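You operate a simulated robot arm through the tools that you are given. There is no shell and no other tool. Be economical: measure what you need, move in short steps, check, and stop when the job is done.

The job below is to be done with a simulated robot arm. You get a single attempt, and the scene is never put back.

Task
Change the press over to the punch size on the card.
Fine: free the lock, old punch into the stand's empty hole, new punch down in the ram, lock it; no stroke; the third punch stays in its hole. Where these are worked on the way, their far stop is far enough and under half their travel is too little: punch lock.
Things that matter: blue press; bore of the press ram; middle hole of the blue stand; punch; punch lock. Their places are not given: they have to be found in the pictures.

It is judged by the outcome, as a careful person would: the job done as asked, and still so three seconds after it is handed in. It fails if anything else is knocked over, pushed out of place, dropped, spilled or broken.

Robot
A 5-joint arm with a two-finger parallel gripper, fixed in place. Base frame: the origin is at the foot of the arm, x ahead of it, y to its left, z up; the work surface is at about z = 0. Units: m, rad, N and s.
With the tool pointing down near the work surface it reaches from about 0.26 to 0.6 m from the base axis. Its first joint turns from -1.152 to 1.152 rad. The tool tilts only in the upright plane through the base axis and itself; it spins freely about its own axis. Payload 1.57 kg.
The tool frame sits at the grasp point between the pads (the TCP): z along the fingers, y along the line on which they close. The tips reach 0.03 m beyond it. The gripper opens to 0.08 m. The fingers are 0.017 m wide and 0.012 m thick; the gripper's body (0.04 by 0.082 m) begins 0.08 m behind the TCP.
Orientation is that of the tool frame in the base frame, as a unit quaternion [w, x, y, z]. With the fingers straight down and closing along the base's y, the tool's x points along the base's -x, its y along +y and its z along -z.

Tools
- The arm moves only by the tool play_rows. Its arguments are lists of equal length, an entry for each row: "slide": the shift along the tool's x, y, z in m, a list of three; "turn": the turn, a rotation vector about the tool's x, y, z in rad, a list of three; "hand": the gripper command, from -1 (fully open) to 1 (shut), values between in proportion. In form: {"slide": [[x, y, z], ...], "turn": [[ax, ay, az], ...], "hand": [hand, ...]}. A call has 1 to 8 rows; each row is the pose to reach, as a shift and turn from the pose commanded when the call began, along the tool's axes at that moment. Rows are played at 5 a second. More than 0.05 m and 0.15 rad between two rows, or a gripper value outside its range, and nothing of the call is played. A pose out of reach is approached as far as the arm can. The call stops where the force on the tool passes 40 N (or 10 N more than at its start, if that is more) or the arm is blocked; 0.2 s more then pass. The fingers move at their own pace (about 0.153 m/s each) and stop on an object; they squeeze with about 29 N. The grip force told is the motor's: it shows also when the fingers shut on nothing. Time passes only in rows, and 0.2 s behind the last, so rows that repeat a pose let the fingers close. The reply holds the time, the measured pose of the TCP, the force on the tool along the base axes, the opening and the grip force, in the units named above and with some noise, with the torque about the TCP (base axes, N m) and any sound that the robot's microphone picked up.
- Cameras (640 x 400 px; columns grow to the right, rows downward): "scene" is fixed at [0.0582, 0.4264, 0.519]; the picture's right is [-0.38, -0.93, 0.00], its down [-0.57, 0.23, -0.79] and it looks along [0.73, -0.30, -0.61] (base axes); focal length 283 px, centre (320, 200). "wrist" rides on the gripper at [0.072, -0.007, -0.122] in the tool frame; the picture's right is [0.09, 1.00, 0.00], its down [-0.84, 0.08, -0.54] and it looks along [-0.54, 0.05, 0.84] (tool axes); focal length 238 px, centre (320, 200).
- grab_frame(camera): a new picture of that camera. The clock stands still meanwhile.
- point_at(camera, pixels): for up to 12 pixels [column, row] of the newest picture of that camera ("zoom" is the newest enlarged one), the place [x, y, z] in the base frame of the surface seen there, good to about 0.002 m. The clock stands still meanwhile.
- zoom(camera, box): a new picture of the part [left, top, right, bottom] of that camera's present view, enlarged. The clock stands still meanwhile.
- job_done(): hands the job in; it is judged then, once.

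Keep the steps short. Do not move on a guess: measure, check each grasp and each placing, and mend mistakes. In all there are 80 turns and 34 pictures (those below and enlarged ones count). Leave the gripper open and the arm clear of the work at the hand-in unless told otherwise, and finish with a single line.

The tools are called by a JSON object that holds its "op" and its "data". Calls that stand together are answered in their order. play_rows: Moves the arm, as the interface text tells. Its arguments: {"type":"object","properties":{"slide":{"type":"array","items":{"type":"array","items":{"type":"number"}}},"turn":{"type":"array","items":{"type":"array","items":{"type":"number"}}},"hand":{"type":"array","items":{"type":"number"}}},"required":["slide","turn","hand"]} The other tools are called the same way: grab_frame (camera) takes a picture; point_at (camera, pixels) gives the place of the surface under pixels of a picture; zoom (camera, box) takes an enlarged picture of a part of a camera's view; job_done () hands the job in.

At the start:

```text
time: 0.0
ee_pos: [0.2588, 0.2322, 0.355]
ee_rot: [0.001, 0.0, 1.0, 0.0]
contact_force: [0.2, -0.2, 0.1]
wrist_torque: [-0.02, 0.03, 0.02]
width: 0.0802
grip_force: 0.1
```

scene: 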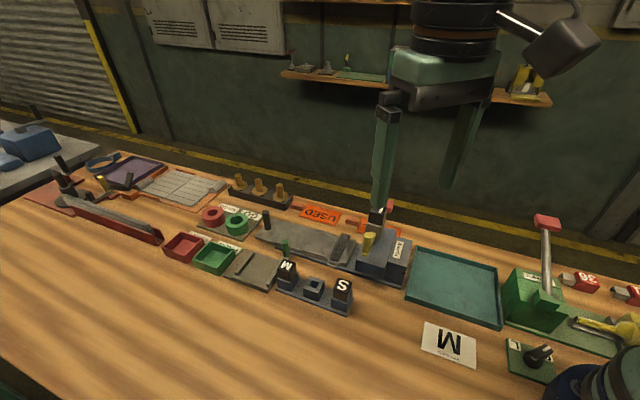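
wrist: 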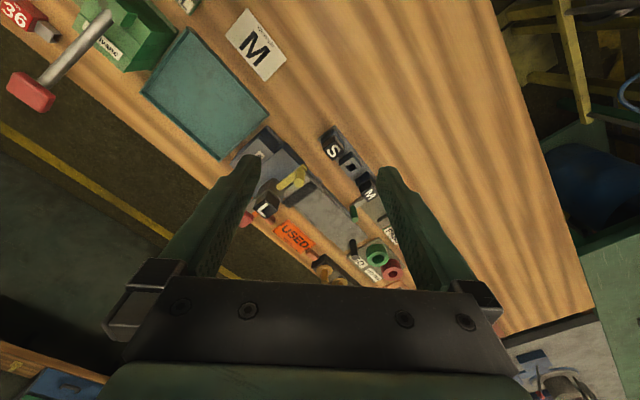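

The card shows M. The stand near (315,290) holds M and S with an empty middle hole, and the press near (370,250) seems to hold L. I'll zoom in on both.

{"op": "zoom", "data": {"camera": "scene", "box": [250, 190, 430, 320]}}

{"op": "zoom", "data": {"camera": "wrist", "box": [220, 110, 420, 240]}}

```text
3.08 times, centred on (340, 255) of scene
```

zoom: 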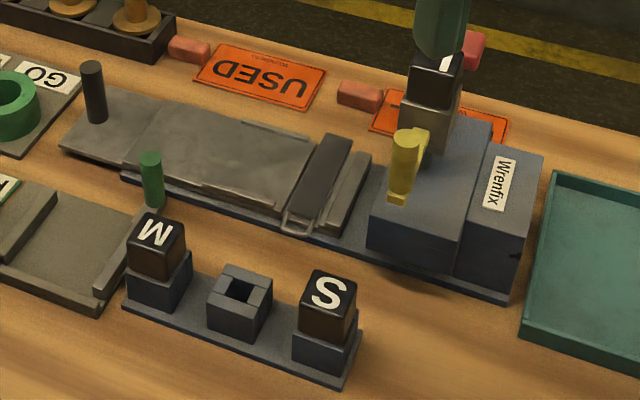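

```text
3.08 times, centred on (320, 175) of wrist
```

zoom: 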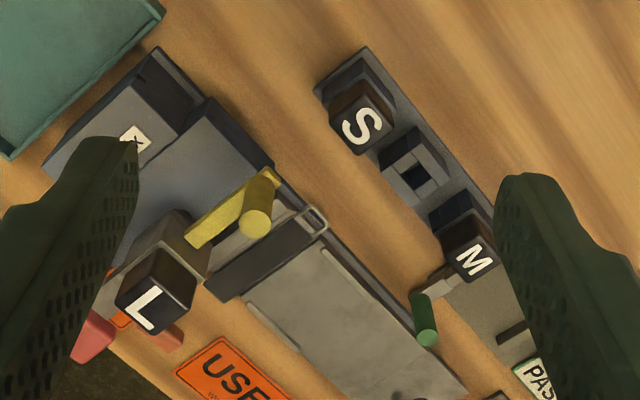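

The yellow part beside the L punch looks like the lock lever. I'll measure points in the newest zoom (wrist): L top, hub, lever end, S, hole and M.

{"op": "point_at", "data": {"camera": "zoom", "pixels": [[155, 280], [140, 305], [257, 220], [268, 178], [195, 238], [180, 225], [362, 125], [413, 175], [473, 262], [200, 130], [165, 225], [215, 190]]}}

{"op": "point_at", "data": {"camera": "scene", "pixels": [[286, 266], [342, 285], [315, 285], [365, 236], [363, 250], [369, 229], [374, 213], [374, 225], [380, 235], [276, 275], [350, 310], [372, 245]]}}

```text
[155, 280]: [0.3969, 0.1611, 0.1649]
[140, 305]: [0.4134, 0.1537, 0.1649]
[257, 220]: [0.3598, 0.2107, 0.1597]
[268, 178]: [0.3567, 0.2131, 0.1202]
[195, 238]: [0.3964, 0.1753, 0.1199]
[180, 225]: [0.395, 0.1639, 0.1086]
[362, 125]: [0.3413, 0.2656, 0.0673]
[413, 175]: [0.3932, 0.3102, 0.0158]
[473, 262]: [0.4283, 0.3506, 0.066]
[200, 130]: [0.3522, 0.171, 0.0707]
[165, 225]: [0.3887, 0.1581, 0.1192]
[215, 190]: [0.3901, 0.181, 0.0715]
```

```text
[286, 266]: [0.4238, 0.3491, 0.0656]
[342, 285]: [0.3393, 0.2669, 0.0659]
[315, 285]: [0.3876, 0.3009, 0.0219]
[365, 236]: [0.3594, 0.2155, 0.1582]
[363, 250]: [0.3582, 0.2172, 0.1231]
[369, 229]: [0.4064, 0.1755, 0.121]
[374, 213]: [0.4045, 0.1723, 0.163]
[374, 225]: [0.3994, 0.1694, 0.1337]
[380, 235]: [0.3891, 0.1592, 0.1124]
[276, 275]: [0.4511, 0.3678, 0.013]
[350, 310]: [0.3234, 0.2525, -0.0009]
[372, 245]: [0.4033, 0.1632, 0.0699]
```

L sits at about (0.40, 0.16) with its top at z=0.165. The lever bar runs at z≈0.12 with a post at about (0.36, 0.21). The fixtures are turned about 44°. I'll take tighter zooms to get the lever mechanism and punch edges.

{"op": "zoom", "data": {"camera": "scene", "box": [340, 190, 420, 290]}}

{"op": "zoom", "data": {"camera": "wrist", "box": [240, 150, 320, 220]}}

```text
4.00 times, centred on (380, 240) of scene
```

zoom: 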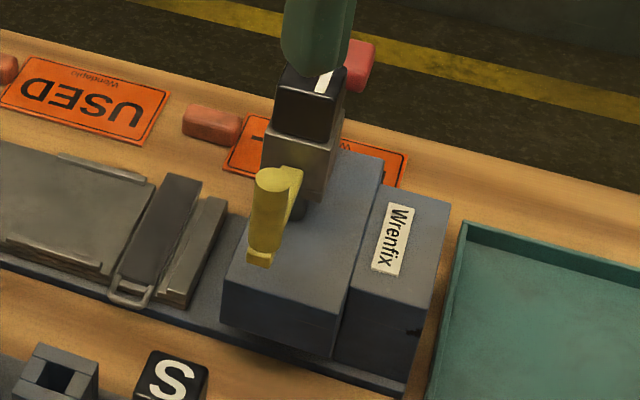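

```text
5.71 times, centred on (280, 185) of wrist
```

zoom: 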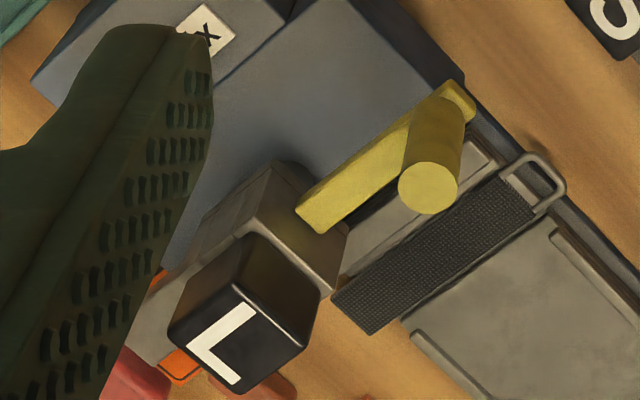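

The lever has an upright pin at its far end and seems to pivot near the ram. I'll spin the tool to match the fixture axis (about 46°) and go to roughly (0.335, 0.235, 0.28), still well above everything, for a closer view.

{"op": "play_rows", "data": {"slide": [[-0.012, 0.0, 0.012], [-0.025, 0.0, 0.025], [-0.038, 0.0, 0.038], [-0.05, 0.0, 0.05], [-0.062, 0.0, 0.062], [-0.075, 0.003, 0.075]], "turn": [[0, 0, 0.133], [0, 0, 0.267], [0, 0, 0.4], [0, 0, 0.533], [0, 0, 0.667], [0, 0, 0.8]], "hand": [-1, -1, -1, -1, -1, -1]}}

{"op": "grab_frame", "data": {"camera": "wrist"}}

```text
time: 1.4
ee_pos: [0.3353, 0.2362, 0.2798]
ee_rot: [0.0, 0.391, 0.92, -0.001]
contact_force: [0.2, 0.5, 0.3]
wrist_torque: [-0.02, -0.02, -0.01]
width: 0.0798
grip_force: 0.0
```

```text
27 pictures are left
```

wrist: 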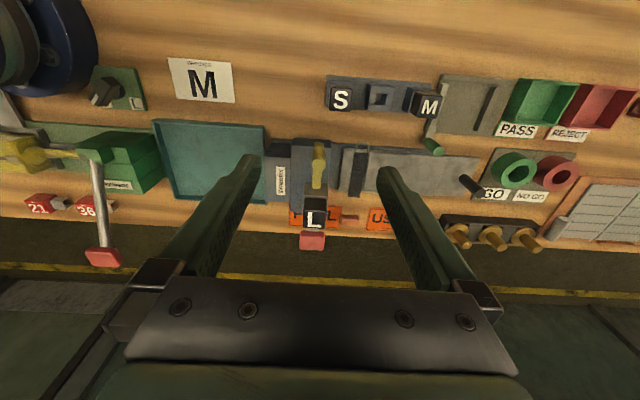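

The view is now squared to the fixtures. I'll zoom on the press and stand.

{"op": "zoom", "data": {"camera": "wrist", "box": [265, 65, 455, 255]}}

{"op": "zoom", "data": {"camera": "wrist", "box": [280, 130, 360, 255]}}

```text
2.11 times, centred on (360, 160) of wrist
```

zoom: 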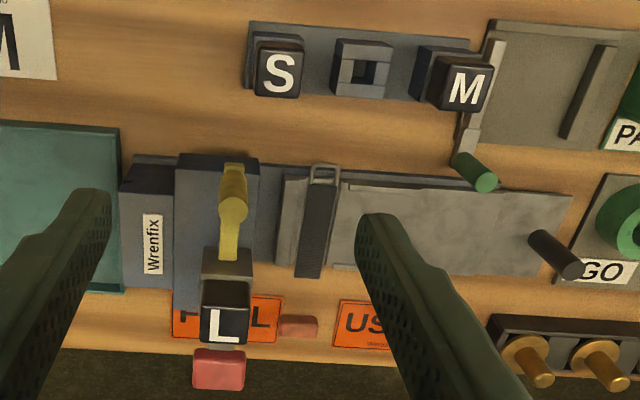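

```text
3.20 times, centred on (320, 192) of wrist
```

zoom: 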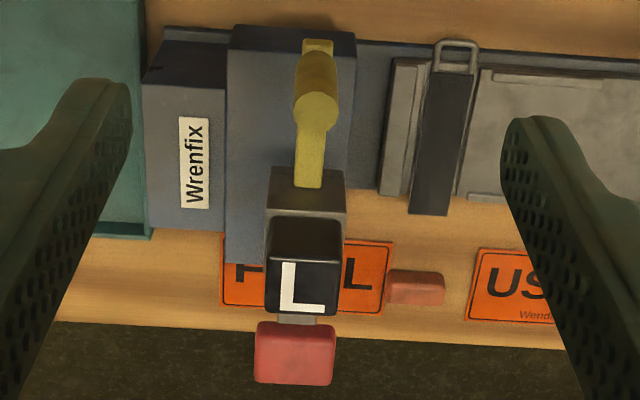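

I'll measure the L head edges, ram top, lever ends, pin top and the red handle in this zoom.

{"op": "point_at", "data": {"camera": "zoom", "pixels": [[273, 305], [333, 305], [275, 262], [333, 262], [275, 180], [340, 180], [300, 183], [320, 183], [317, 110], [318, 45], [295, 335], [306, 205]]}}

{"op": "point_at", "data": {"camera": "wrist", "pixels": [[331, 93], [351, 93], [332, 107], [350, 107], [366, 99], [381, 99], [374, 92], [374, 106], [411, 95], [438, 95], [412, 113], [434, 113]]}}

```text
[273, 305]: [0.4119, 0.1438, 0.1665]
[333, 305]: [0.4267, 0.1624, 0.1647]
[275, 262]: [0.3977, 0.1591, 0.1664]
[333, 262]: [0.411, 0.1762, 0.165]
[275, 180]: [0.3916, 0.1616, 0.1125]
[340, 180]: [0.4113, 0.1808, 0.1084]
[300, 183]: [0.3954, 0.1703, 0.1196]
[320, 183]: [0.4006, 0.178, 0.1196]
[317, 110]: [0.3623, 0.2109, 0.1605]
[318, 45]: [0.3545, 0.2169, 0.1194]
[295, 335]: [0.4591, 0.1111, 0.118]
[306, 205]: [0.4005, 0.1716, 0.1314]
```

```text
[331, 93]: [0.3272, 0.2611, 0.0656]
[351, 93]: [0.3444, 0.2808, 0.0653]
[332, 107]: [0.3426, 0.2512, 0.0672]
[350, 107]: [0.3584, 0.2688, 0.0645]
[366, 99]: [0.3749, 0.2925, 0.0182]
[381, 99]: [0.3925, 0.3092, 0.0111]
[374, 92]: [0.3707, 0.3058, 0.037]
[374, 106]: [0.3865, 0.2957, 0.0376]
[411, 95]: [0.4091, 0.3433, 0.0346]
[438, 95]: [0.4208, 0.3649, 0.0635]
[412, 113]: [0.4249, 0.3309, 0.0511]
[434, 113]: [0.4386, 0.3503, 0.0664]
```

Head of L: centre about (0.412, 0.160), top at z=0.1655, roughly 24 mm square. I still need to know the lever's pivot axis, so I'll zoom in from the scene camera.

{"op": "zoom", "data": {"camera": "scene", "box": [352, 195, 402, 260]}}

```text
6.15 times, centred on (377, 228) of scene
```

zoom: 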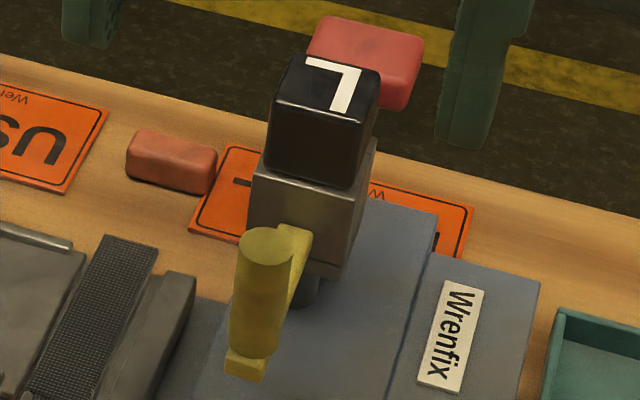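

The dark cylinder is the ram's shaft. The lever sticks out of the ram's front face and carries an upright pin at about (0.362, 0.211), z 0.12–0.16. I'll lower the open fingers around the pin, tips to about z=0.13, then narrow them without squeezing.

{"op": "play_rows", "data": {"slide": [[-0.018, 0.001, 0.02], [-0.0367, 0.0017, 0.05], [-0.0367, 0.0017, 0.09], [-0.0367, 0.0017, 0.12], [-0.0367, 0.0017, 0.12], [-0.0367, 0.0017, 0.12]], "turn": [[0, 0, 0], [0, 0, 0], [0, 0, 0], [0, 0, 0], [0, 0, 0], [0, 0, 0]], "hand": [-1, -1, -1, -1, 0.2, 0.3]}}

{"op": "grab_frame", "data": {"camera": "wrist"}}

```text
time: 2.8
ee_pos: [0.3603, 0.2106, 0.1604]
ee_rot: [-0.001, 0.389, 0.921, 0.0]
contact_force: [-0.4, 1.4, 0.9]
wrist_torque: [0.05, 0.02, -0.01]
width: 0.028
grip_force: 0.0
```

```text
23 pictures are left
```

wrist: 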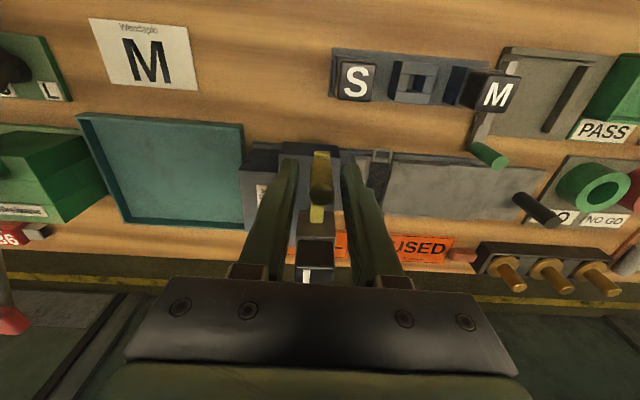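

The pin is caged between the fingers. I'll push gently toward +y of the tool (20 mm) and watch the force.

{"op": "play_rows", "data": {"slide": [[0, 0.004, 0], [0, 0.008, 0], [0, 0.012, 0], [0, 0.016, 0], [0, 0.02, 0]], "turn": [[0, 0, 0], [0, 0, 0], [0, 0, 0], [0, 0, 0], [0, 0, 0]], "hand": [0.3, 0.3, 0.3, 0.3, 0.3]}}

{"op": "zoom", "data": {"camera": "wrist", "box": [240, 130, 400, 290]}}

```text
time: 4.0
ee_pos: [0.3741, 0.2257, 0.1594]
ee_rot: [0.0, 0.389, 0.921, 0.0]
contact_force: [-0.3, -0.5, 0.4]
wrist_torque: [0.02, -0.01, 0.02]
width: 0.0285
grip_force: 0.2
```

```text
2.50 times, centred on (320, 210) of wrist
```

zoom: 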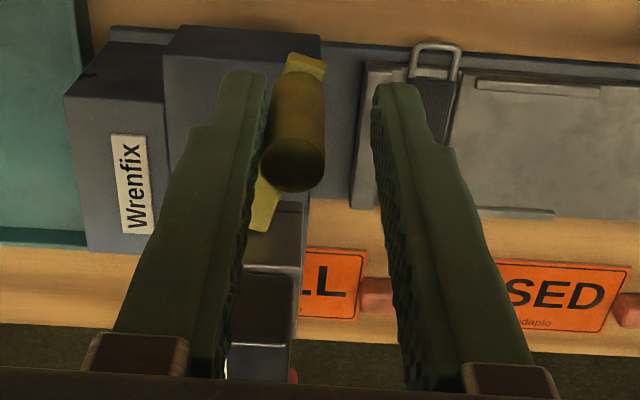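

The lever swings freely about an upright axis by the ram, with almost no force. I'll go on along the arc and turn the tool with it.

{"op": "play_rows", "data": {"slide": [[-0.0043, 0.004, 0], [-0.0069, 0.0086, 0], [-0.0101, 0.0128, 0], [-0.0142, 0.0176, 0], [-0.0188, 0.0219, 0], [-0.024, 0.0254, 0], [-0.0295, 0.0285, 0], [-0.0354, 0.0308, 0]], "turn": [[0, 0, 0.13], [0, 0, 0.26], [0, 0, 0.39], [0, 0, 0.52], [0, 0, 0.65], [0, 0, 0.78], [0, 0, 0.91], [0, 0, 1.04]], "hand": [0.3, 0.3, 0.3, 0.3, 0.3, 0.3, 0.3, 0.3]}}

{"op": "grab_frame", "data": {"camera": "scene"}}

```text
time: 5.8
ee_pos: [0.42, 0.2197, 0.1579]
ee_rot: [-0.001, 0.796, 0.606, -0.005]
contact_force: [-20.4, -1.2, 1.5]
wrist_torque: [-0.06, 0.36, 0.15]
width: 0.0449
grip_force: 9.6
```

```text
21 pictures are left
```

scene: 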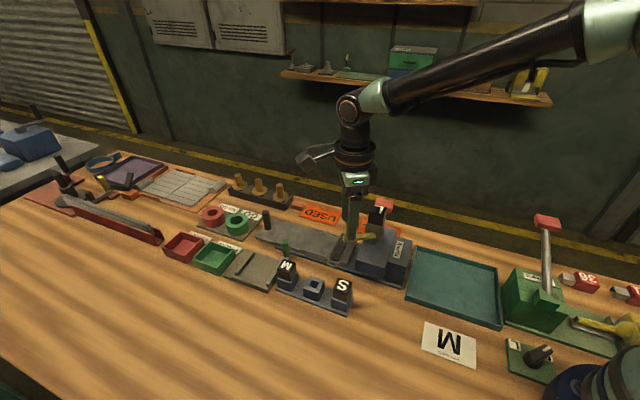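

The fingers were forced open (45 mm) at about 20 N, so the lever has probably met its far stop. I'll look closer.

{"op": "zoom", "data": {"camera": "scene", "box": [325, 180, 415, 280]}}

{"op": "zoom", "data": {"camera": "wrist", "box": [240, 130, 400, 290]}}

```text
4.00 times, centred on (370, 230) of scene
```

zoom: 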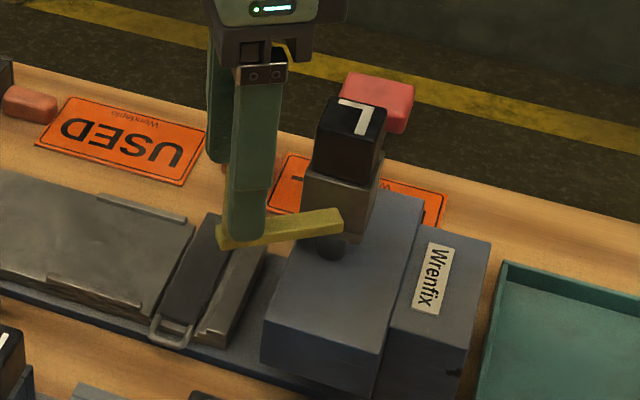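

```text
2.50 times, centred on (320, 210) of wrist
```

zoom: 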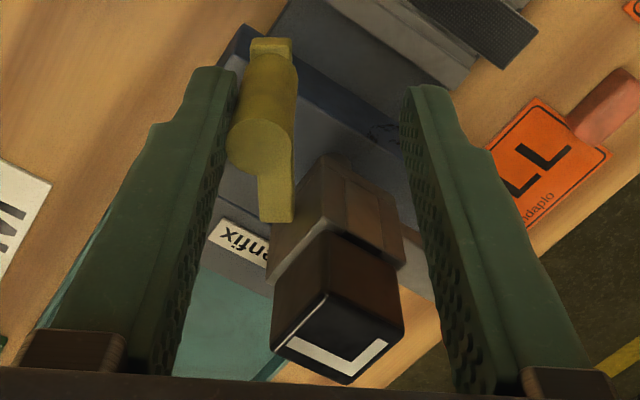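

{"op": "point_at", "data": {"camera": "zoom", "pixels": [[277, 215], [272, 43], [257, 145], [262, 215], [290, 215]]}}

```text
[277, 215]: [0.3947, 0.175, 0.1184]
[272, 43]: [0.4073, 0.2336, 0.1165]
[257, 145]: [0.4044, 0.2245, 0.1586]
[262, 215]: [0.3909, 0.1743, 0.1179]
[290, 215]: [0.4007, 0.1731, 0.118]
```

The lever has turned about 55° (azimuth 134° to 79°) and then came up hard, so this is the stop. I'll back off the pin and raise the hand clear.

{"op": "play_rows", "data": {"slide": [[0, -0.006, 0], [0, -0.01, 0], [0, -0.01, -0.04], [0, -0.01, -0.08], [0, -0.01, -0.1]], "turn": [[0, 0, 0], [0, 0, 0], [0, 0, 0], [0, 0, -0.1], [0, 0, -0.2]], "hand": [0.3, 0.3, 0.3, 0.1, -0.2]}}

```text
time: 7.0
ee_pos: [0.4118, 0.2244, 0.2601]
ee_rot: [0.0, 0.73, 0.683, 0.0]
contact_force: [0.1, -0.6, 0.9]
wrist_torque: [-0.02, 0.02, -0.01]
width: 0.048
grip_force: 0.1
```

The hand is clear. Next I turn back to the fixture axis and move above the L punch at z≈0.24.

{"op": "play_rows", "data": {"slide": [[-0.011, 0.001, 0.003], [-0.022, 0.002, 0.006], [-0.033, 0.003, 0.01], [-0.044, 0.004, 0.014], [-0.055, 0.0045, 0.018], [-0.0642, 0.0045, 0.02]], "turn": [[0, 0, -0.14], [0, 0, -0.28], [0, 0, -0.42], [0, 0, -0.56], [0, 0, -0.7], [0, 0, -0.83]], "hand": [-0.2, -0.2, -0.2, -0.2, -0.2, -0.2]}}

{"op": "zoom", "data": {"camera": "wrist", "box": [240, 100, 400, 260]}}

```text
time: 8.4
ee_pos: [0.4119, 0.1564, 0.2389]
ee_rot: [0.0, 0.393, 0.919, -0.001]
contact_force: [-0.4, 0.1, 0.3]
wrist_torque: [-0.02, 0.01, 0.03]
width: 0.0481
grip_force: 0.0
```

```text
2.50 times, centred on (320, 180) of wrist
```

zoom: 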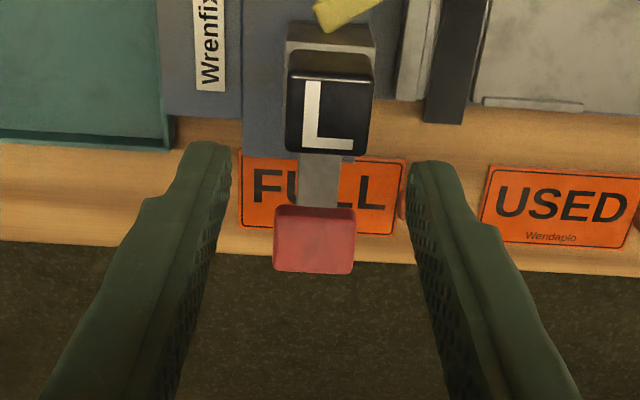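

{"op": "point_at", "data": {"camera": "zoom", "pixels": [[293, 146], [363, 148], [295, 82], [363, 82], [328, 115], [293, 115], [363, 115], [328, 80], [328, 148], [315, 240], [320, 35], [320, 60]]}}

```text
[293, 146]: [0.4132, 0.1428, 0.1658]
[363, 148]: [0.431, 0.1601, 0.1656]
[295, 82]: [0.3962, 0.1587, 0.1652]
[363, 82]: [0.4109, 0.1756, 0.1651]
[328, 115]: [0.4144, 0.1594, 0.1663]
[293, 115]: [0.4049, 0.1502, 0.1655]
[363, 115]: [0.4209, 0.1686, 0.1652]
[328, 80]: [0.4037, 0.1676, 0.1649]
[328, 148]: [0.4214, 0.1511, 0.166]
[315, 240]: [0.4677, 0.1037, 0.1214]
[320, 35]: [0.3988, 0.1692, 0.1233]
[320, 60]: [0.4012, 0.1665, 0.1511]
```

The L head centre is (0.4127, 0.1594), top 0.1655, axis about 45°. I'll descend to TCP z=0.170 (tips at 0.140, above the ram top) and close.

{"op": "play_rows", "data": {"slide": [[0.0016, 0.0027, 0.02], [0.0016, 0.0027, 0.045], [0.0016, 0.0027, 0.069], [0.0016, 0.0027, 0.069], [0.0016, 0.0027, 0.069], [0.0016, 0.0027, 0.069]], "turn": [[0, 0, -0.02], [0, 0, -0.02], [0, 0, -0.02], [0, 0, -0.02], [0, 0, -0.02], [0, 0, -0.02]], "hand": [-0.2, -0.2, -0.2, 0.3, 1, 1]}}

```text
time: 9.8
ee_pos: [0.4131, 0.1602, 0.1715]
ee_rot: [0.0, 0.385, 0.923, -0.001]
contact_force: [0.0, -0.6, 0.6]
wrist_torque: [0.01, 0.01, -0.01]
width: 0.0291
grip_force: 29.1
```

Gripped (29 mm wide, 29 N, hardly any side force). I'll lift slowly and watch the force.

{"op": "play_rows", "data": {"slide": [[0, 0, -0.003], [0, 0, -0.007], [0, 0, -0.012], [0, 0, -0.018], [0, 0, -0.025]], "turn": [[0, 0, 0], [0, 0, 0], [0, 0, 0], [0, 0, 0], [0, 0, 0]], "hand": [1, 1, 1, 1, 1]}}

{"op": "zoom", "data": {"camera": "scene", "box": [325, 170, 415, 280]}}

```text
time: 11.0
ee_pos: [0.4137, 0.1616, 0.1959]
ee_rot: [0.0, 0.386, 0.923, 0.001]
contact_force: [0.7, 0.0, -1.0]
wrist_torque: [-0.03, -0.01, 0.01]
width: 0.0291
grip_force: 28.9
```

```text
3.64 times, centred on (370, 225) of scene
```

zoom: 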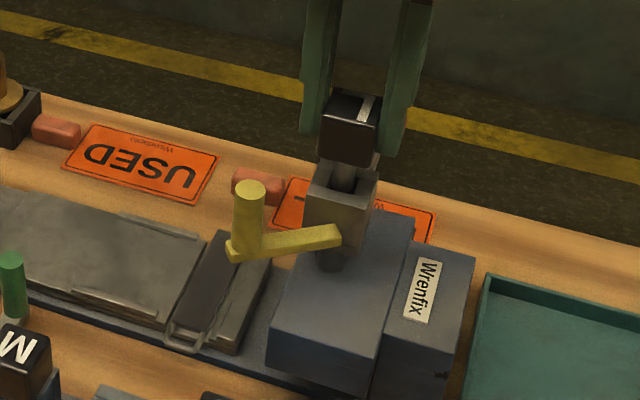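

The punch comes out freely, so the lock is off. I'll raise it fully and shift 6 cm toward the stand to see the hole and the bore.

{"op": "play_rows", "data": {"slide": [[0, 0, -0.03], [0, 0, -0.065], [0.03, 0, -0.065], [0.06, 0, -0.065], [0.06, 0, -0.065]], "turn": [[0, 0, 0], [0, 0, 0], [0, 0, 0], [0, 0, 0], [0, 0, 0]], "hand": [1, 1, 1, 1, 1]}}

{"op": "zoom", "data": {"camera": "wrist", "box": [260, 40, 460, 240]}}

```text
time: 12.2
ee_pos: [0.3689, 0.2044, 0.2622]
ee_rot: [-0.001, 0.386, 0.923, 0.0]
contact_force: [0.3, -0.5, -1.7]
wrist_torque: [0.0, -0.01, 0.01]
width: 0.0289
grip_force: 29.4
```

```text
2.00 times, centred on (360, 140) of wrist
```

zoom: 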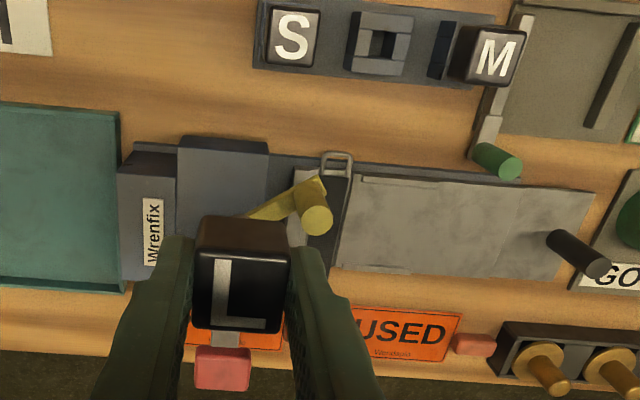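

The hole's rim is visible at about (380,43). I'll zoom tighter on the stand for precise points.

{"op": "zoom", "data": {"camera": "wrist", "box": [380, 35, 530, 90]}}

```text
4.27 times, centred on (455, 62) of wrist
```

zoom: 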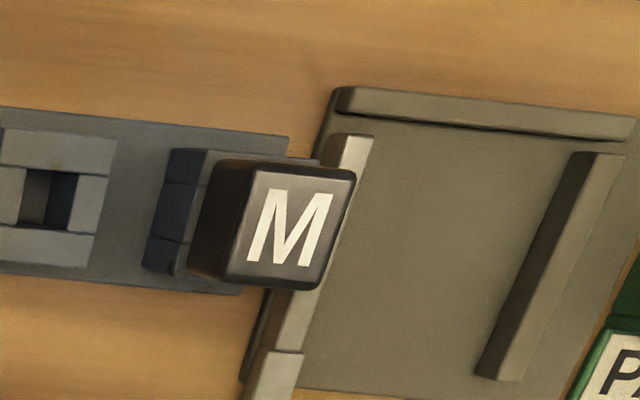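

{"op": "point_at", "data": {"camera": "zoom", "pixels": [[256, 174], [346, 178], [318, 282], [230, 278], [288, 228], [50, 148], [45, 247], [90, 205], [8, 195], [112, 145], [92, 262], [82, 178]]}}

{"op": "point_at", "data": {"camera": "wrist", "pixels": [[437, 48], [463, 49], [460, 75], [437, 74], [439, 62], [460, 62], [396, 46], [418, 47], [417, 71], [395, 70]]}}

```text
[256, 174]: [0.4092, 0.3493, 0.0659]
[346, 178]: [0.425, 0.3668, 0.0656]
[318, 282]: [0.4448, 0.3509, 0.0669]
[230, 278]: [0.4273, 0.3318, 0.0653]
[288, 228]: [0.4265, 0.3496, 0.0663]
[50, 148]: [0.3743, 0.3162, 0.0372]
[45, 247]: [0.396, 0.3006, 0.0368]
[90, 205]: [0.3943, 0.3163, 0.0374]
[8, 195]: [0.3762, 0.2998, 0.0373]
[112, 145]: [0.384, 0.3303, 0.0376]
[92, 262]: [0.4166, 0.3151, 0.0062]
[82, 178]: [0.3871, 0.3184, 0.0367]
```

```text
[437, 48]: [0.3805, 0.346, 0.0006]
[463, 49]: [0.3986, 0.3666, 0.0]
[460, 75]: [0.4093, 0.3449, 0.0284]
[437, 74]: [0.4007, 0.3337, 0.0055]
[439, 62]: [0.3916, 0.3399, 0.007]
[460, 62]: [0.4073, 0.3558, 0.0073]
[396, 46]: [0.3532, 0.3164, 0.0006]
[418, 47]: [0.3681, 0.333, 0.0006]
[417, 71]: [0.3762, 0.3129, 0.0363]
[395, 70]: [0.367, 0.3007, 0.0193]
```

Hole centre: two rim pairs both give (0.3852, 0.3083). M centre is (0.4266, 0.3497). I'll also check where the held L sits relative to the TCP.

{"op": "point_at", "data": {"camera": "wrist", "pixels": [[300, 173], [343, 173], [300, 203], [341, 203], [320, 188], [320, 170], [320, 204]]}}

```text
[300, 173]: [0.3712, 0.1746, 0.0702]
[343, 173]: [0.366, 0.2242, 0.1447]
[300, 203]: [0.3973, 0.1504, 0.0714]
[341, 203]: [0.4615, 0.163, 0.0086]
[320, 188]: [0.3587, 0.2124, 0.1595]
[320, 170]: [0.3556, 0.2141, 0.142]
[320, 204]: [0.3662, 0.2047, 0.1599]
```

Those pixels refer to the older full frame, so I discard them. I'll zoom on the held punch.

{"op": "zoom", "data": {"camera": "wrist", "box": [280, 120, 360, 220]}}

```text
4.00 times, centred on (320, 170) of wrist
```

zoom: 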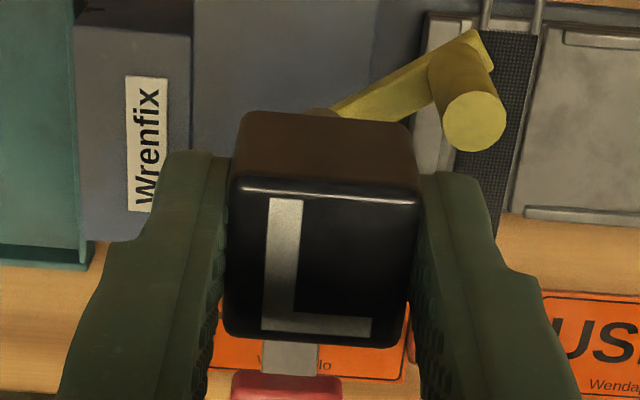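

{"op": "point_at", "data": {"camera": "zoom", "pixels": [[245, 196], [405, 202], [238, 322], [398, 332], [325, 262], [325, 192], [320, 332], [235, 260], [404, 265]]}}

```text
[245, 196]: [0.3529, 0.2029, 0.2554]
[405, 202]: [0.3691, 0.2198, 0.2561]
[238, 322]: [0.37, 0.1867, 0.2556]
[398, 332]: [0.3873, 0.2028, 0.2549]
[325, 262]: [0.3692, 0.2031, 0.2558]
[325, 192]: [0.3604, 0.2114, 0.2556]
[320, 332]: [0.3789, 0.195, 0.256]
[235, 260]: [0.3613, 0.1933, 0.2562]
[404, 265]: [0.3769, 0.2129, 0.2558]
```

The held L centre is about (0.3698, 0.2031), i.e. about 1.5 mm behind the TCP. I'll move it over the hole, then lower to TCP z=0.13 for a check.

{"op": "play_rows", "data": {"slide": [[0.02, 0.025, 0], [0.04, 0.055, 0], [0.0642, 0.0851, 0], [0.0642, 0.0851, 0.04], [0.0642, 0.0851, 0.08], [0.0642, 0.0851, 0.13], [0.0642, 0.0851, 0.13]], "turn": [[0, 0, 0], [0, 0, 0], [0, 0, 0], [0, 0, 0], [0, 0, 0], [0, 0, 0], [0, 0, 0]], "hand": [1, 1, 1, 1, 1, 1, 1]}}

{"op": "zoom", "data": {"camera": "scene", "box": [270, 220, 370, 320]}}

{"op": "zoom", "data": {"camera": "wrist", "box": [240, 110, 400, 240]}}

```text
time: 13.8
ee_pos: [0.387, 0.3063, 0.1283]
ee_rot: [0.0, 0.385, 0.923, 0.0]
contact_force: [0.5, 0.7, -0.8]
wrist_torque: [-0.01, 0.02, -0.01]
width: 0.0292
grip_force: 29.0
```

```text
4.00 times, centred on (320, 270) of scene
```

zoom: 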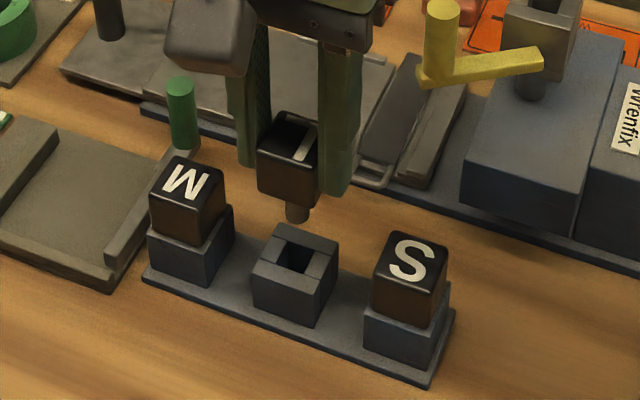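

```text
3.08 times, centred on (320, 175) of wrist
```

zoom: 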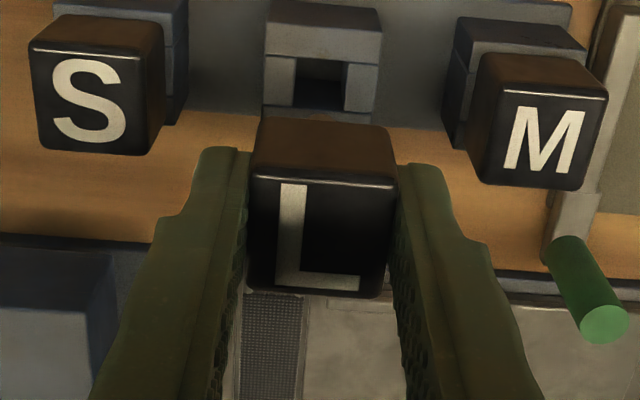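

The shank is round and the hole square. I'll measure both in this wrist zoom: L corners and the hole rim.

{"op": "point_at", "data": {"camera": "zoom", "pixels": [[258, 182], [390, 190], [254, 285], [378, 294], [279, 80], [361, 88], [322, 44], [295, 80], [347, 85], [253, 235], [384, 240]]}}

```text
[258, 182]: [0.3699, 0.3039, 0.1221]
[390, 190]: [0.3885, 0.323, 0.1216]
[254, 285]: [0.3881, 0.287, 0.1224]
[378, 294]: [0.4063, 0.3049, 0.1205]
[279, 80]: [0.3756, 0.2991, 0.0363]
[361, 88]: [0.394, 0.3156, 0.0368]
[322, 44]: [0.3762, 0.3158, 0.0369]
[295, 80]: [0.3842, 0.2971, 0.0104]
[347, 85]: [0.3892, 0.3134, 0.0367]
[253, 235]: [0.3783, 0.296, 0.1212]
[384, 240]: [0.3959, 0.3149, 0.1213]
```

L centre reads (0.3878, 0.3051) and the hole (0.3852, 0.3082), so the arm is about 4 mm short along tool x. I'll hold still first to see whether it settles.

{"op": "play_rows", "data": {"slide": [[0, 0, 0], [0, 0, 0]], "turn": [[0, 0, 0], [0, 0, 0]], "hand": [1, 1]}}

```text
time: 14.4
ee_pos: [0.3876, 0.3066, 0.1286]
ee_rot: [0.0, 0.385, 0.923, 0.001]
contact_force: [-0.1, -0.3, -1.1]
wrist_torque: [0.04, -0.05, -0.03]
width: 0.0292
grip_force: 29.0
```

It is settled, so this is a real offset. I'll correct +4 mm along tool x and lower a little to z≈0.115.

{"op": "play_rows", "data": {"slide": [[0.002, 0, 0], [0.004, 0, 0], [0.004, 0, 0.008], [0.004, 0, 0.013]], "turn": [[0, 0, 0], [0, 0, 0], [0, 0, 0], [0, 0, 0]], "hand": [1, 1, 1, 1]}}

{"op": "zoom", "data": {"camera": "scene", "box": [285, 235, 345, 305]}}

```text
time: 15.4
ee_pos: [0.3831, 0.3124, 0.1164]
ee_rot: [0.0, 0.385, 0.923, 0.0]
contact_force: [0.4, 0.3, -0.3]
wrist_torque: [-0.02, -0.01, -0.02]
width: 0.029
grip_force: 29.5
```

```text
5.71 times, centred on (315, 270) of scene
```

zoom: 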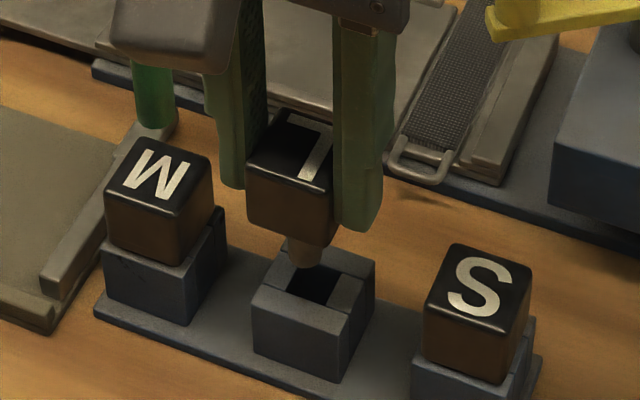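

The arm moved more than commanded (about 7 mm). I'll measure visually again before inserting.

{"op": "zoom", "data": {"camera": "wrist", "box": [280, 110, 360, 220]}}

```text
3.64 times, centred on (320, 165) of wrist
```

zoom: 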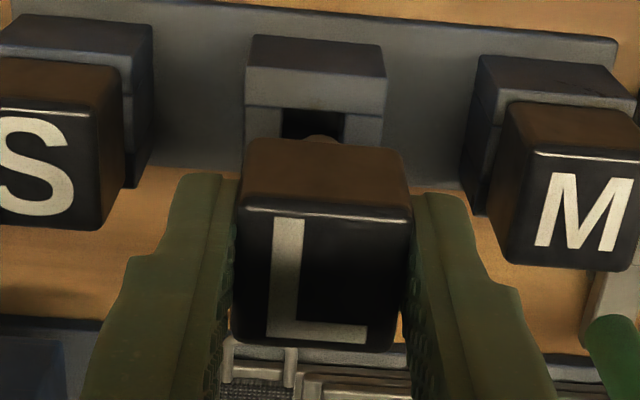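

{"op": "point_at", "data": {"camera": "zoom", "pixels": [[328, 215], [315, 343], [241, 275], [404, 282], [249, 214], [405, 222], [236, 335], [392, 346], [263, 124], [364, 130], [313, 90], [322, 138]]}}

```text
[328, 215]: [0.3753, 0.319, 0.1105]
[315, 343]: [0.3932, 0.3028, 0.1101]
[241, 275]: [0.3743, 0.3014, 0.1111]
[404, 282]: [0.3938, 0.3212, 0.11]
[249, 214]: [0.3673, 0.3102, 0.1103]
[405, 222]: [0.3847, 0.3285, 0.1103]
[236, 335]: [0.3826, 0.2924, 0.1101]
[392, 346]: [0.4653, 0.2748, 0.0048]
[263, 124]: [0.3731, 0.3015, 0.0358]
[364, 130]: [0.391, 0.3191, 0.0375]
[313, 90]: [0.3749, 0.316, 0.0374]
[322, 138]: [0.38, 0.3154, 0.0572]
```

L centre is (0.3841, 0.3111) and the hole (0.385, 0.308). Correction: −2.8 mm along x and −1.4 mm along y. Target TCP is about (0.3842, 0.3095).

{"op": "play_rows", "data": {"slide": [[-0.0014, -0.0007, 0], [-0.0028, -0.0014, 0], [-0.0028, -0.0014, 0], [-0.0028, -0.0014, 0]], "turn": [[0, 0, 0], [0, 0, 0], [0, 0, 0], [0, 0, 0]], "hand": [1, 1, 1, 1]}}

```text
time: 16.4
ee_pos: [0.3837, 0.31, 0.1187]
ee_rot: [0.001, 0.385, 0.923, 0.001]
contact_force: [-0.2, -0.7, -1.8]
wrist_torque: [0.0, 0.0, 0.02]
width: 0.0288
grip_force: 29.3
```

L is now at about (0.3847, 0.3087), within 1 mm of the hole. I'll lower gently, with a last 0.5 mm nudge, and stop partway to check.

{"op": "play_rows", "data": {"slide": [[-0.0005, 0, 0.006], [-0.0005, 0, 0.012], [-0.0005, 0, 0.018], [-0.0005, 0, 0.024], [-0.0005, 0, 0.03]], "turn": [[0, 0, 0], [0, 0, 0], [0, 0, 0], [0, 0, 0], [0, 0, 0]], "hand": [1, 1, 1, 1, 1]}}

{"op": "zoom", "data": {"camera": "scene", "box": [285, 235, 345, 305]}}

```text
time: 17.6
ee_pos: [0.3843, 0.3097, 0.0879]
ee_rot: [0.0, 0.385, 0.923, 0.0]
contact_force: [-0.4, 0.2, -0.3]
wrist_torque: [0.01, -0.01, -0.01]
width: 0.0292
grip_force: 28.7
```

```text
5.71 times, centred on (315, 270) of scene
```

zoom: 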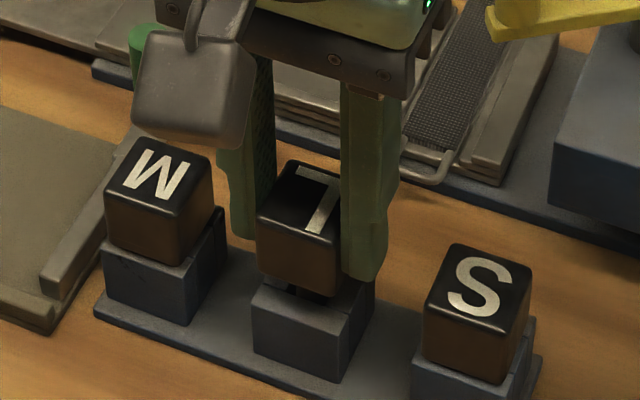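

It is entering without force. I'll lower the last 16 mm.

{"op": "play_rows", "data": {"slide": [[0, 0, 0.005], [0, 0, 0.01], [0, 0, 0.014], [0, 0, 0.017]], "turn": [[0, 0, 0], [0, 0, 0], [0, 0, 0], [0, 0, 0]], "hand": [1, 1, 1, 1]}}

```text
time: 18.6
ee_pos: [0.3857, 0.3091, 0.0712]
ee_rot: [0.0, 0.385, 0.923, 0.0]
contact_force: [-5.2, -5.9, 17.6]
wrist_torque: [-0.19, 0.14, -0.03]
width: 0.0293
grip_force: 29.6
```

17 N up: L is seated on the stand. I'll ease up 1 mm, open to about 48 mm (keeping clear of M and S), and raise.

{"op": "play_rows", "data": {"slide": [[0, 0, -0.001], [0, 0, -0.001], [0, 0, -0.001], [0, 0, -0.03], [0, 0, -0.07], [0, 0, -0.1]], "turn": [[0, 0, 0], [0, 0, 0], [0, 0, 0], [0, 0, 0], [0, 0, 0], [0, 0, 0]], "hand": [0, -0.2, -0.2, -0.2, -0.2, -0.2]}}

{"op": "zoom", "data": {"camera": "wrist", "box": [230, 100, 430, 240]}}

```text
time: 20.0
ee_pos: [0.3827, 0.3089, 0.1726]
ee_rot: [0.0, 0.385, 0.923, 0.0]
contact_force: [0.0, 0.1, -0.1]
wrist_torque: [-0.02, 0.01, 0.04]
width: 0.048
grip_force: 0.1
```

```text
2.86 times, centred on (330, 170) of wrist
```

zoom: 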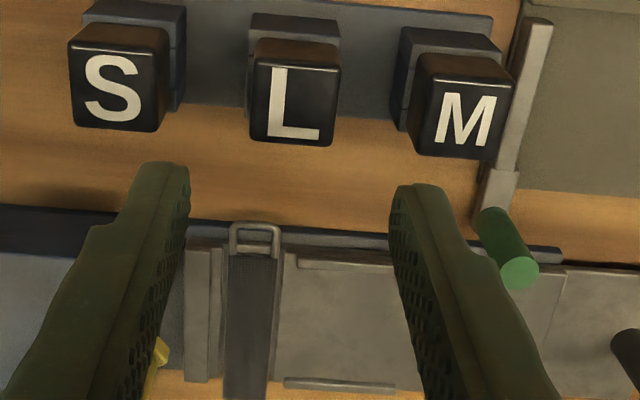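

L is seated level with S and M. I'll measure M, L and S head edges here.

{"op": "point_at", "data": {"camera": "zoom", "pixels": [[463, 82], [451, 154], [410, 115], [505, 122], [295, 67], [292, 141], [253, 100], [337, 106], [118, 54], [117, 127], [462, 118]]}}

```text
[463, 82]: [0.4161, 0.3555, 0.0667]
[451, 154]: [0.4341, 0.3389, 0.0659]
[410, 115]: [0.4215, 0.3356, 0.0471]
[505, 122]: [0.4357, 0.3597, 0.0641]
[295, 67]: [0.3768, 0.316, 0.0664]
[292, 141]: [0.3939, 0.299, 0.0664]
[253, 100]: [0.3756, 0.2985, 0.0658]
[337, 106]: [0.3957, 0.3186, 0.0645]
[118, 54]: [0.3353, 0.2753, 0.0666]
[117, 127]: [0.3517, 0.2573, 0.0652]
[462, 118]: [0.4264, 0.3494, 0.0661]
```

M centre is about (0.4268, 0.3496). Before going down there I'll check how high the neighbours to its right stand: the grey strip at (500,190) and (535,60), and the green pin at (518,272).

{"op": "point_at", "data": {"camera": "zoom", "pixels": [[518, 272], [495, 225], [500, 190], [535, 60], [525, 110], [505, 175], [540, 22], [600, 100]]}}

```text
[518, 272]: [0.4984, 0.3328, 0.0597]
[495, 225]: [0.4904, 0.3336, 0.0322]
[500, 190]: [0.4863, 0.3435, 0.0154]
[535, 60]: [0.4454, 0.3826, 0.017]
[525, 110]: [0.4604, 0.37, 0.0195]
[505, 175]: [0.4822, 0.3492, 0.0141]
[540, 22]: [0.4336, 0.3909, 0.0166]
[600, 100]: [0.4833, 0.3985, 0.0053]
```

The strip is only 0.02 high and the green pin is 6 cm off, so there is room. I'll move over M and pause above it to read the pose.

{"op": "play_rows", "data": {"slide": [[0, 0.02, 0], [-0.001, 0.04, 0.01], [-0.002, 0.0601, 0.03], [-0.002, 0.0601, 0.06], [-0.002, 0.0601, 0.06]], "turn": [[0, 0, 0], [0, 0, 0], [0, 0, 0], [0, 0, 0], [0, 0, 0]], "hand": [-0.1, -0.1, -0.1, -0.1, -0.1]}}

```text
time: 21.2
ee_pos: [0.4267, 0.3499, 0.1102]
ee_rot: [-0.001, 0.385, 0.923, 0.0]
contact_force: [-0.1, -0.4, 1.1]
wrist_torque: [0.0, 0.01, 0.02]
width: 0.044
grip_force: 0.1
```

On target (0.4267, 0.3499). I'll descend 39 mm and close.

{"op": "play_rows", "data": {"slide": [[0, 0, 0.015], [0, 0, 0.03], [0, 0, 0.039], [0, 0, 0.039], [0, 0, 0.039], [0, 0, 0.039]], "turn": [[0, 0, 0], [0, 0, 0], [0, 0, 0], [0, 0, 0], [0, 0, 0], [0, 0, 0]], "hand": [-0.1, -0.1, -0.1, 0.3, 1, 1]}}

```text
time: 22.6
ee_pos: [0.4291, 0.3488, 0.0722]
ee_rot: [-0.001, 0.385, 0.923, 0.0]
contact_force: [-0.4, 0.8, 0.5]
wrist_torque: [0.0, 0.02, -0.03]
width: 0.0292
grip_force: 28.9
```

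M is gripped (29.2 mm) with low side force. I'll lift straight up slowly, then higher.

{"op": "play_rows", "data": {"slide": [[0, 0, -0.006], [0, 0, -0.014], [0, 0, -0.024], [0, 0, -0.034], [0, 0, -0.06], [0, 0, -0.1], [0, 0, -0.14], [0, 0, -0.18]], "turn": [[0, 0, 0], [0, 0, 0], [0, 0, 0], [0, 0, 0], [0, 0, 0], [0, 0, 0], [0, 0, 0], [0, 0, 0]], "hand": [1, 1, 1, 1, 1, 1, 1, 1]}}

```text
time: 24.4
ee_pos: [0.4285, 0.3512, 0.2533]
ee_rot: [0.0, 0.385, 0.923, 0.0]
contact_force: [0.2, -0.6, 0.2]
wrist_torque: [-0.02, 0.02, -0.04]
width: 0.029
grip_force: 29.1
```

M is held. I'll carry it high to just behind the ram, around (0.448, 0.124), so that the bore is visible in front of the punch.

{"op": "play_rows", "data": {"slide": [[-0.029, -0.024, 0], [-0.058, -0.049, 0], [-0.088, -0.073, 0], [-0.117, -0.097, 0], [-0.146, -0.122, 0], [-0.1755, -0.1459, 0], [-0.1755, -0.1459, 0]], "turn": [[0, 0, 0], [0, 0, 0], [0, 0, 0], [0, 0, 0], [0, 0, 0], [0, 0, 0], [0, 0, 0]], "hand": [1, 1, 1, 1, 1, 1, 1]}}

{"op": "zoom", "data": {"camera": "wrist", "box": [270, 110, 370, 220]}}

```text
time: 26.0
ee_pos: [0.447, 0.1216, 0.2486]
ee_rot: [0.0, 0.384, 0.923, 0.0]
contact_force: [0.5, -0.5, -0.2]
wrist_torque: [0.01, -0.04, -0.03]
width: 0.0292
grip_force: 29.1
```

```text
3.64 times, centred on (320, 165) of wrist
```

zoom: 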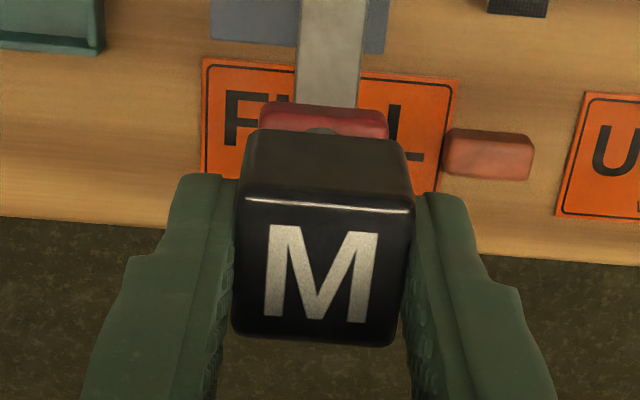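

M is centred here. The bore is further up in the picture, so I'll measure M first and then zoom higher.

{"op": "point_at", "data": {"camera": "zoom", "pixels": [[330, 206], [318, 338], [244, 268], [406, 275]]}}

{"op": "zoom", "data": {"camera": "wrist", "box": [270, 40, 380, 140]}}

```text
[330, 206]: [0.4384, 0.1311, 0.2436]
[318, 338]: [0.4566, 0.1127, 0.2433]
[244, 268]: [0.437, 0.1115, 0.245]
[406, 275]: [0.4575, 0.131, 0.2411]
```

```text
4.00 times, centred on (325, 90) of wrist
```

zoom: 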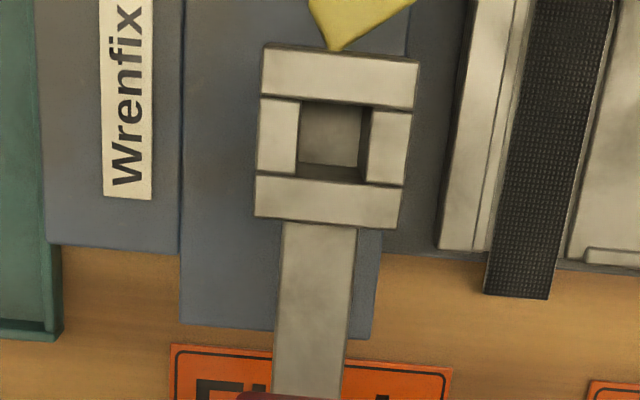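

The square bore is visible at (332,140) in the zoom. I'll measure the rim walls.

{"op": "point_at", "data": {"camera": "zoom", "pixels": [[291, 137], [376, 143], [336, 94], [330, 188], [262, 135], [407, 145], [340, 50], [328, 218], [265, 50], [416, 64], [258, 212], [398, 226]]}}

```text
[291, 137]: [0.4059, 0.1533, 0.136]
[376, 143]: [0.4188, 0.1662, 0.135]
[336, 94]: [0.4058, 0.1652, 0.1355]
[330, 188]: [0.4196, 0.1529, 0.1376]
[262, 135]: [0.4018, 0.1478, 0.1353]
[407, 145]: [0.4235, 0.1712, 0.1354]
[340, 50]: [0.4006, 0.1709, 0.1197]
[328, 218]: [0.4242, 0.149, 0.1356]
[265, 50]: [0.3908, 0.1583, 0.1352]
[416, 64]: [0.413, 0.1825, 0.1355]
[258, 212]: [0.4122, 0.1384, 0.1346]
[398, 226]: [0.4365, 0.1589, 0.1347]
```

Bore centre is (0.4127, 0.1594), matching where L stood. I'll move M over it and lower to z≈0.225.

{"op": "play_rows", "data": {"slide": [[0.025, 0.001, 0], [0.0511, 0.002, 0], [0.0511, 0.002, 0.012], [0.0511, 0.002, 0.023], [0.0511, 0.002, 0.023]], "turn": [[0, 0, 0], [0, 0, 0], [0, 0, 0], [0, 0, 0], [0, 0, 0]], "hand": [1, 1, 1, 1, 1]}}

```text
time: 27.2
ee_pos: [0.4134, 0.1595, 0.2287]
ee_rot: [0.0, 0.385, 0.923, 0.0]
contact_force: [0.3, 0.6, -0.9]
wrist_torque: [0.0, 0.03, 0.04]
width: 0.0293
grip_force: 29.1
```

TCP (0.4134, 0.1595) is within 1 mm. I'll lower gently 30 mm and watch for contact.

{"op": "play_rows", "data": {"slide": [[0.0004, -0.0004, 0.007], [0.0004, -0.0004, 0.014], [0.0004, -0.0004, 0.02], [0.0004, -0.0004, 0.026], [0.0004, -0.0004, 0.032]], "turn": [[0, 0, 0], [0, 0, 0], [0, 0, 0], [0, 0, 0], [0, 0, 0]], "hand": [1, 1, 1, 1, 1]}}

{"op": "zoom", "data": {"camera": "scene", "box": [325, 170, 415, 280]}}

```text
time: 28.4
ee_pos: [0.4122, 0.1611, 0.198]
ee_rot: [0.0, 0.385, 0.923, 0.0]
contact_force: [1.2, -1.0, 2.2]
wrist_torque: [-0.08, -0.03, -0.04]
width: 0.0292
grip_force: 29.3
```

```text
3.64 times, centred on (370, 225) of scene
```

zoom: 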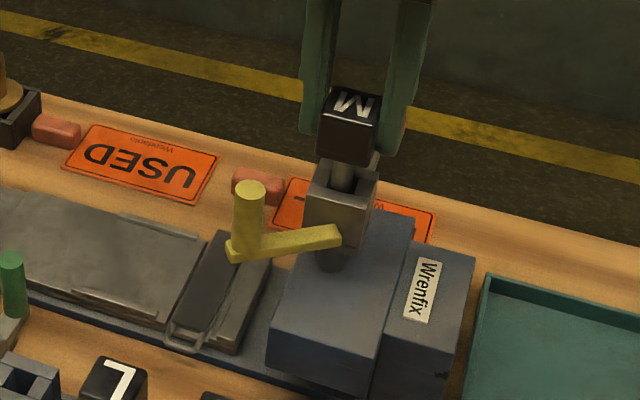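

M's shank is in the bore. I'll correct 1.2 mm back along x and lower to about z=0.176. The last bit must be gentle so the ram is not pushed down.

{"op": "play_rows", "data": {"slide": [[-0.0006, -0.0004, 0.002], [-0.0012, -0.0006, 0.007], [-0.0012, -0.0006, 0.012], [-0.0012, -0.0006, 0.017], [-0.0012, -0.0006, 0.022]], "turn": [[0, 0, 0], [0, 0, 0], [0, 0, 0], [0, 0, 0], [0, 0, 0]], "hand": [1, 1, 1, 1, 1]}}

```text
time: 29.6
ee_pos: [0.4138, 0.1599, 0.1759]
ee_rot: [0.0, 0.385, 0.923, 0.0]
contact_force: [0.2, 0.4, -0.9]
wrist_torque: [0.05, -0.01, 0.02]
width: 0.0291
grip_force: 28.8
```

No force at z=0.176. I'll lower 3.5 mm more in 1 mm steps.

{"op": "play_rows", "data": {"slide": [[0, 0, 0.001], [0, 0, 0.002], [0, 0, 0.003], [0, 0, 0.0035]], "turn": [[0, 0, 0], [0, 0, 0], [0, 0, 0], [0, 0, 0]], "hand": [1, 1, 1, 1]}}

```text
time: 30.6
ee_pos: [0.4156, 0.16, 0.17]
ee_rot: [0.0, 0.385, 0.923, 0.0]
contact_force: [0.6, -0.3, 0.9]
wrist_torque: [-0.03, 0.02, 0.01]
width: 0.0291
grip_force: 29.1
```

z=0.170 with about 1 N, so it is at or within a hair of the seat. I'll open slowly to 48 mm, hold, and raise.

{"op": "play_rows", "data": {"slide": [[0, 0, 0], [0, 0, 0], [0, 0, 0], [0, 0, -0.03], [0, 0, -0.06], [0, 0, -0.08], [0, 0, -0.08]], "turn": [[0, 0, 0], [0, 0, 0], [0, 0, 0], [0, 0, 0], [0, 0, 0], [0, 0, 0], [0, 0, 0]], "hand": [0, -0.2, -0.2, -0.2, -0.2, -0.2, -0.2]}}

{"op": "zoom", "data": {"camera": "wrist", "box": [250, 100, 390, 240]}}

```text
time: 32.2
ee_pos: [0.412, 0.1595, 0.2515]
ee_rot: [0.0, 0.385, 0.923, 0.001]
contact_force: [-0.3, -0.1, -0.1]
wrist_torque: [-0.03, 0.01, 0.0]
width: 0.0482
grip_force: 0.0
```

```text
2.86 times, centred on (320, 170) of wrist
```

zoom: 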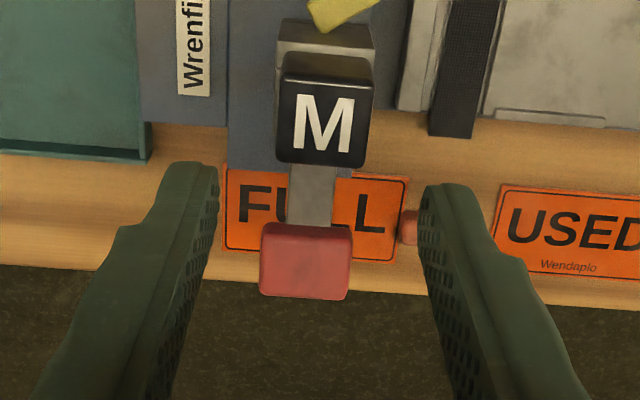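

{"op": "point_at", "data": {"camera": "zoom", "pixels": [[300, 85], [340, 90], [290, 155], [355, 160], [322, 124], [290, 120], [362, 125], [305, 260], [340, 12]]}}

```text
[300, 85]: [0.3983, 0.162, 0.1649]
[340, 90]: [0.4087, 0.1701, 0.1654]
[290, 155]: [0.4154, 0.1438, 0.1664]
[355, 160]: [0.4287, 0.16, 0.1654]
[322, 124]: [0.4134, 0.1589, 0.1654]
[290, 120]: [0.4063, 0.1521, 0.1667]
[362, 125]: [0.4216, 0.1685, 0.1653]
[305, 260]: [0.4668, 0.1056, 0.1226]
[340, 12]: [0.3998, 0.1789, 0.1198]
```

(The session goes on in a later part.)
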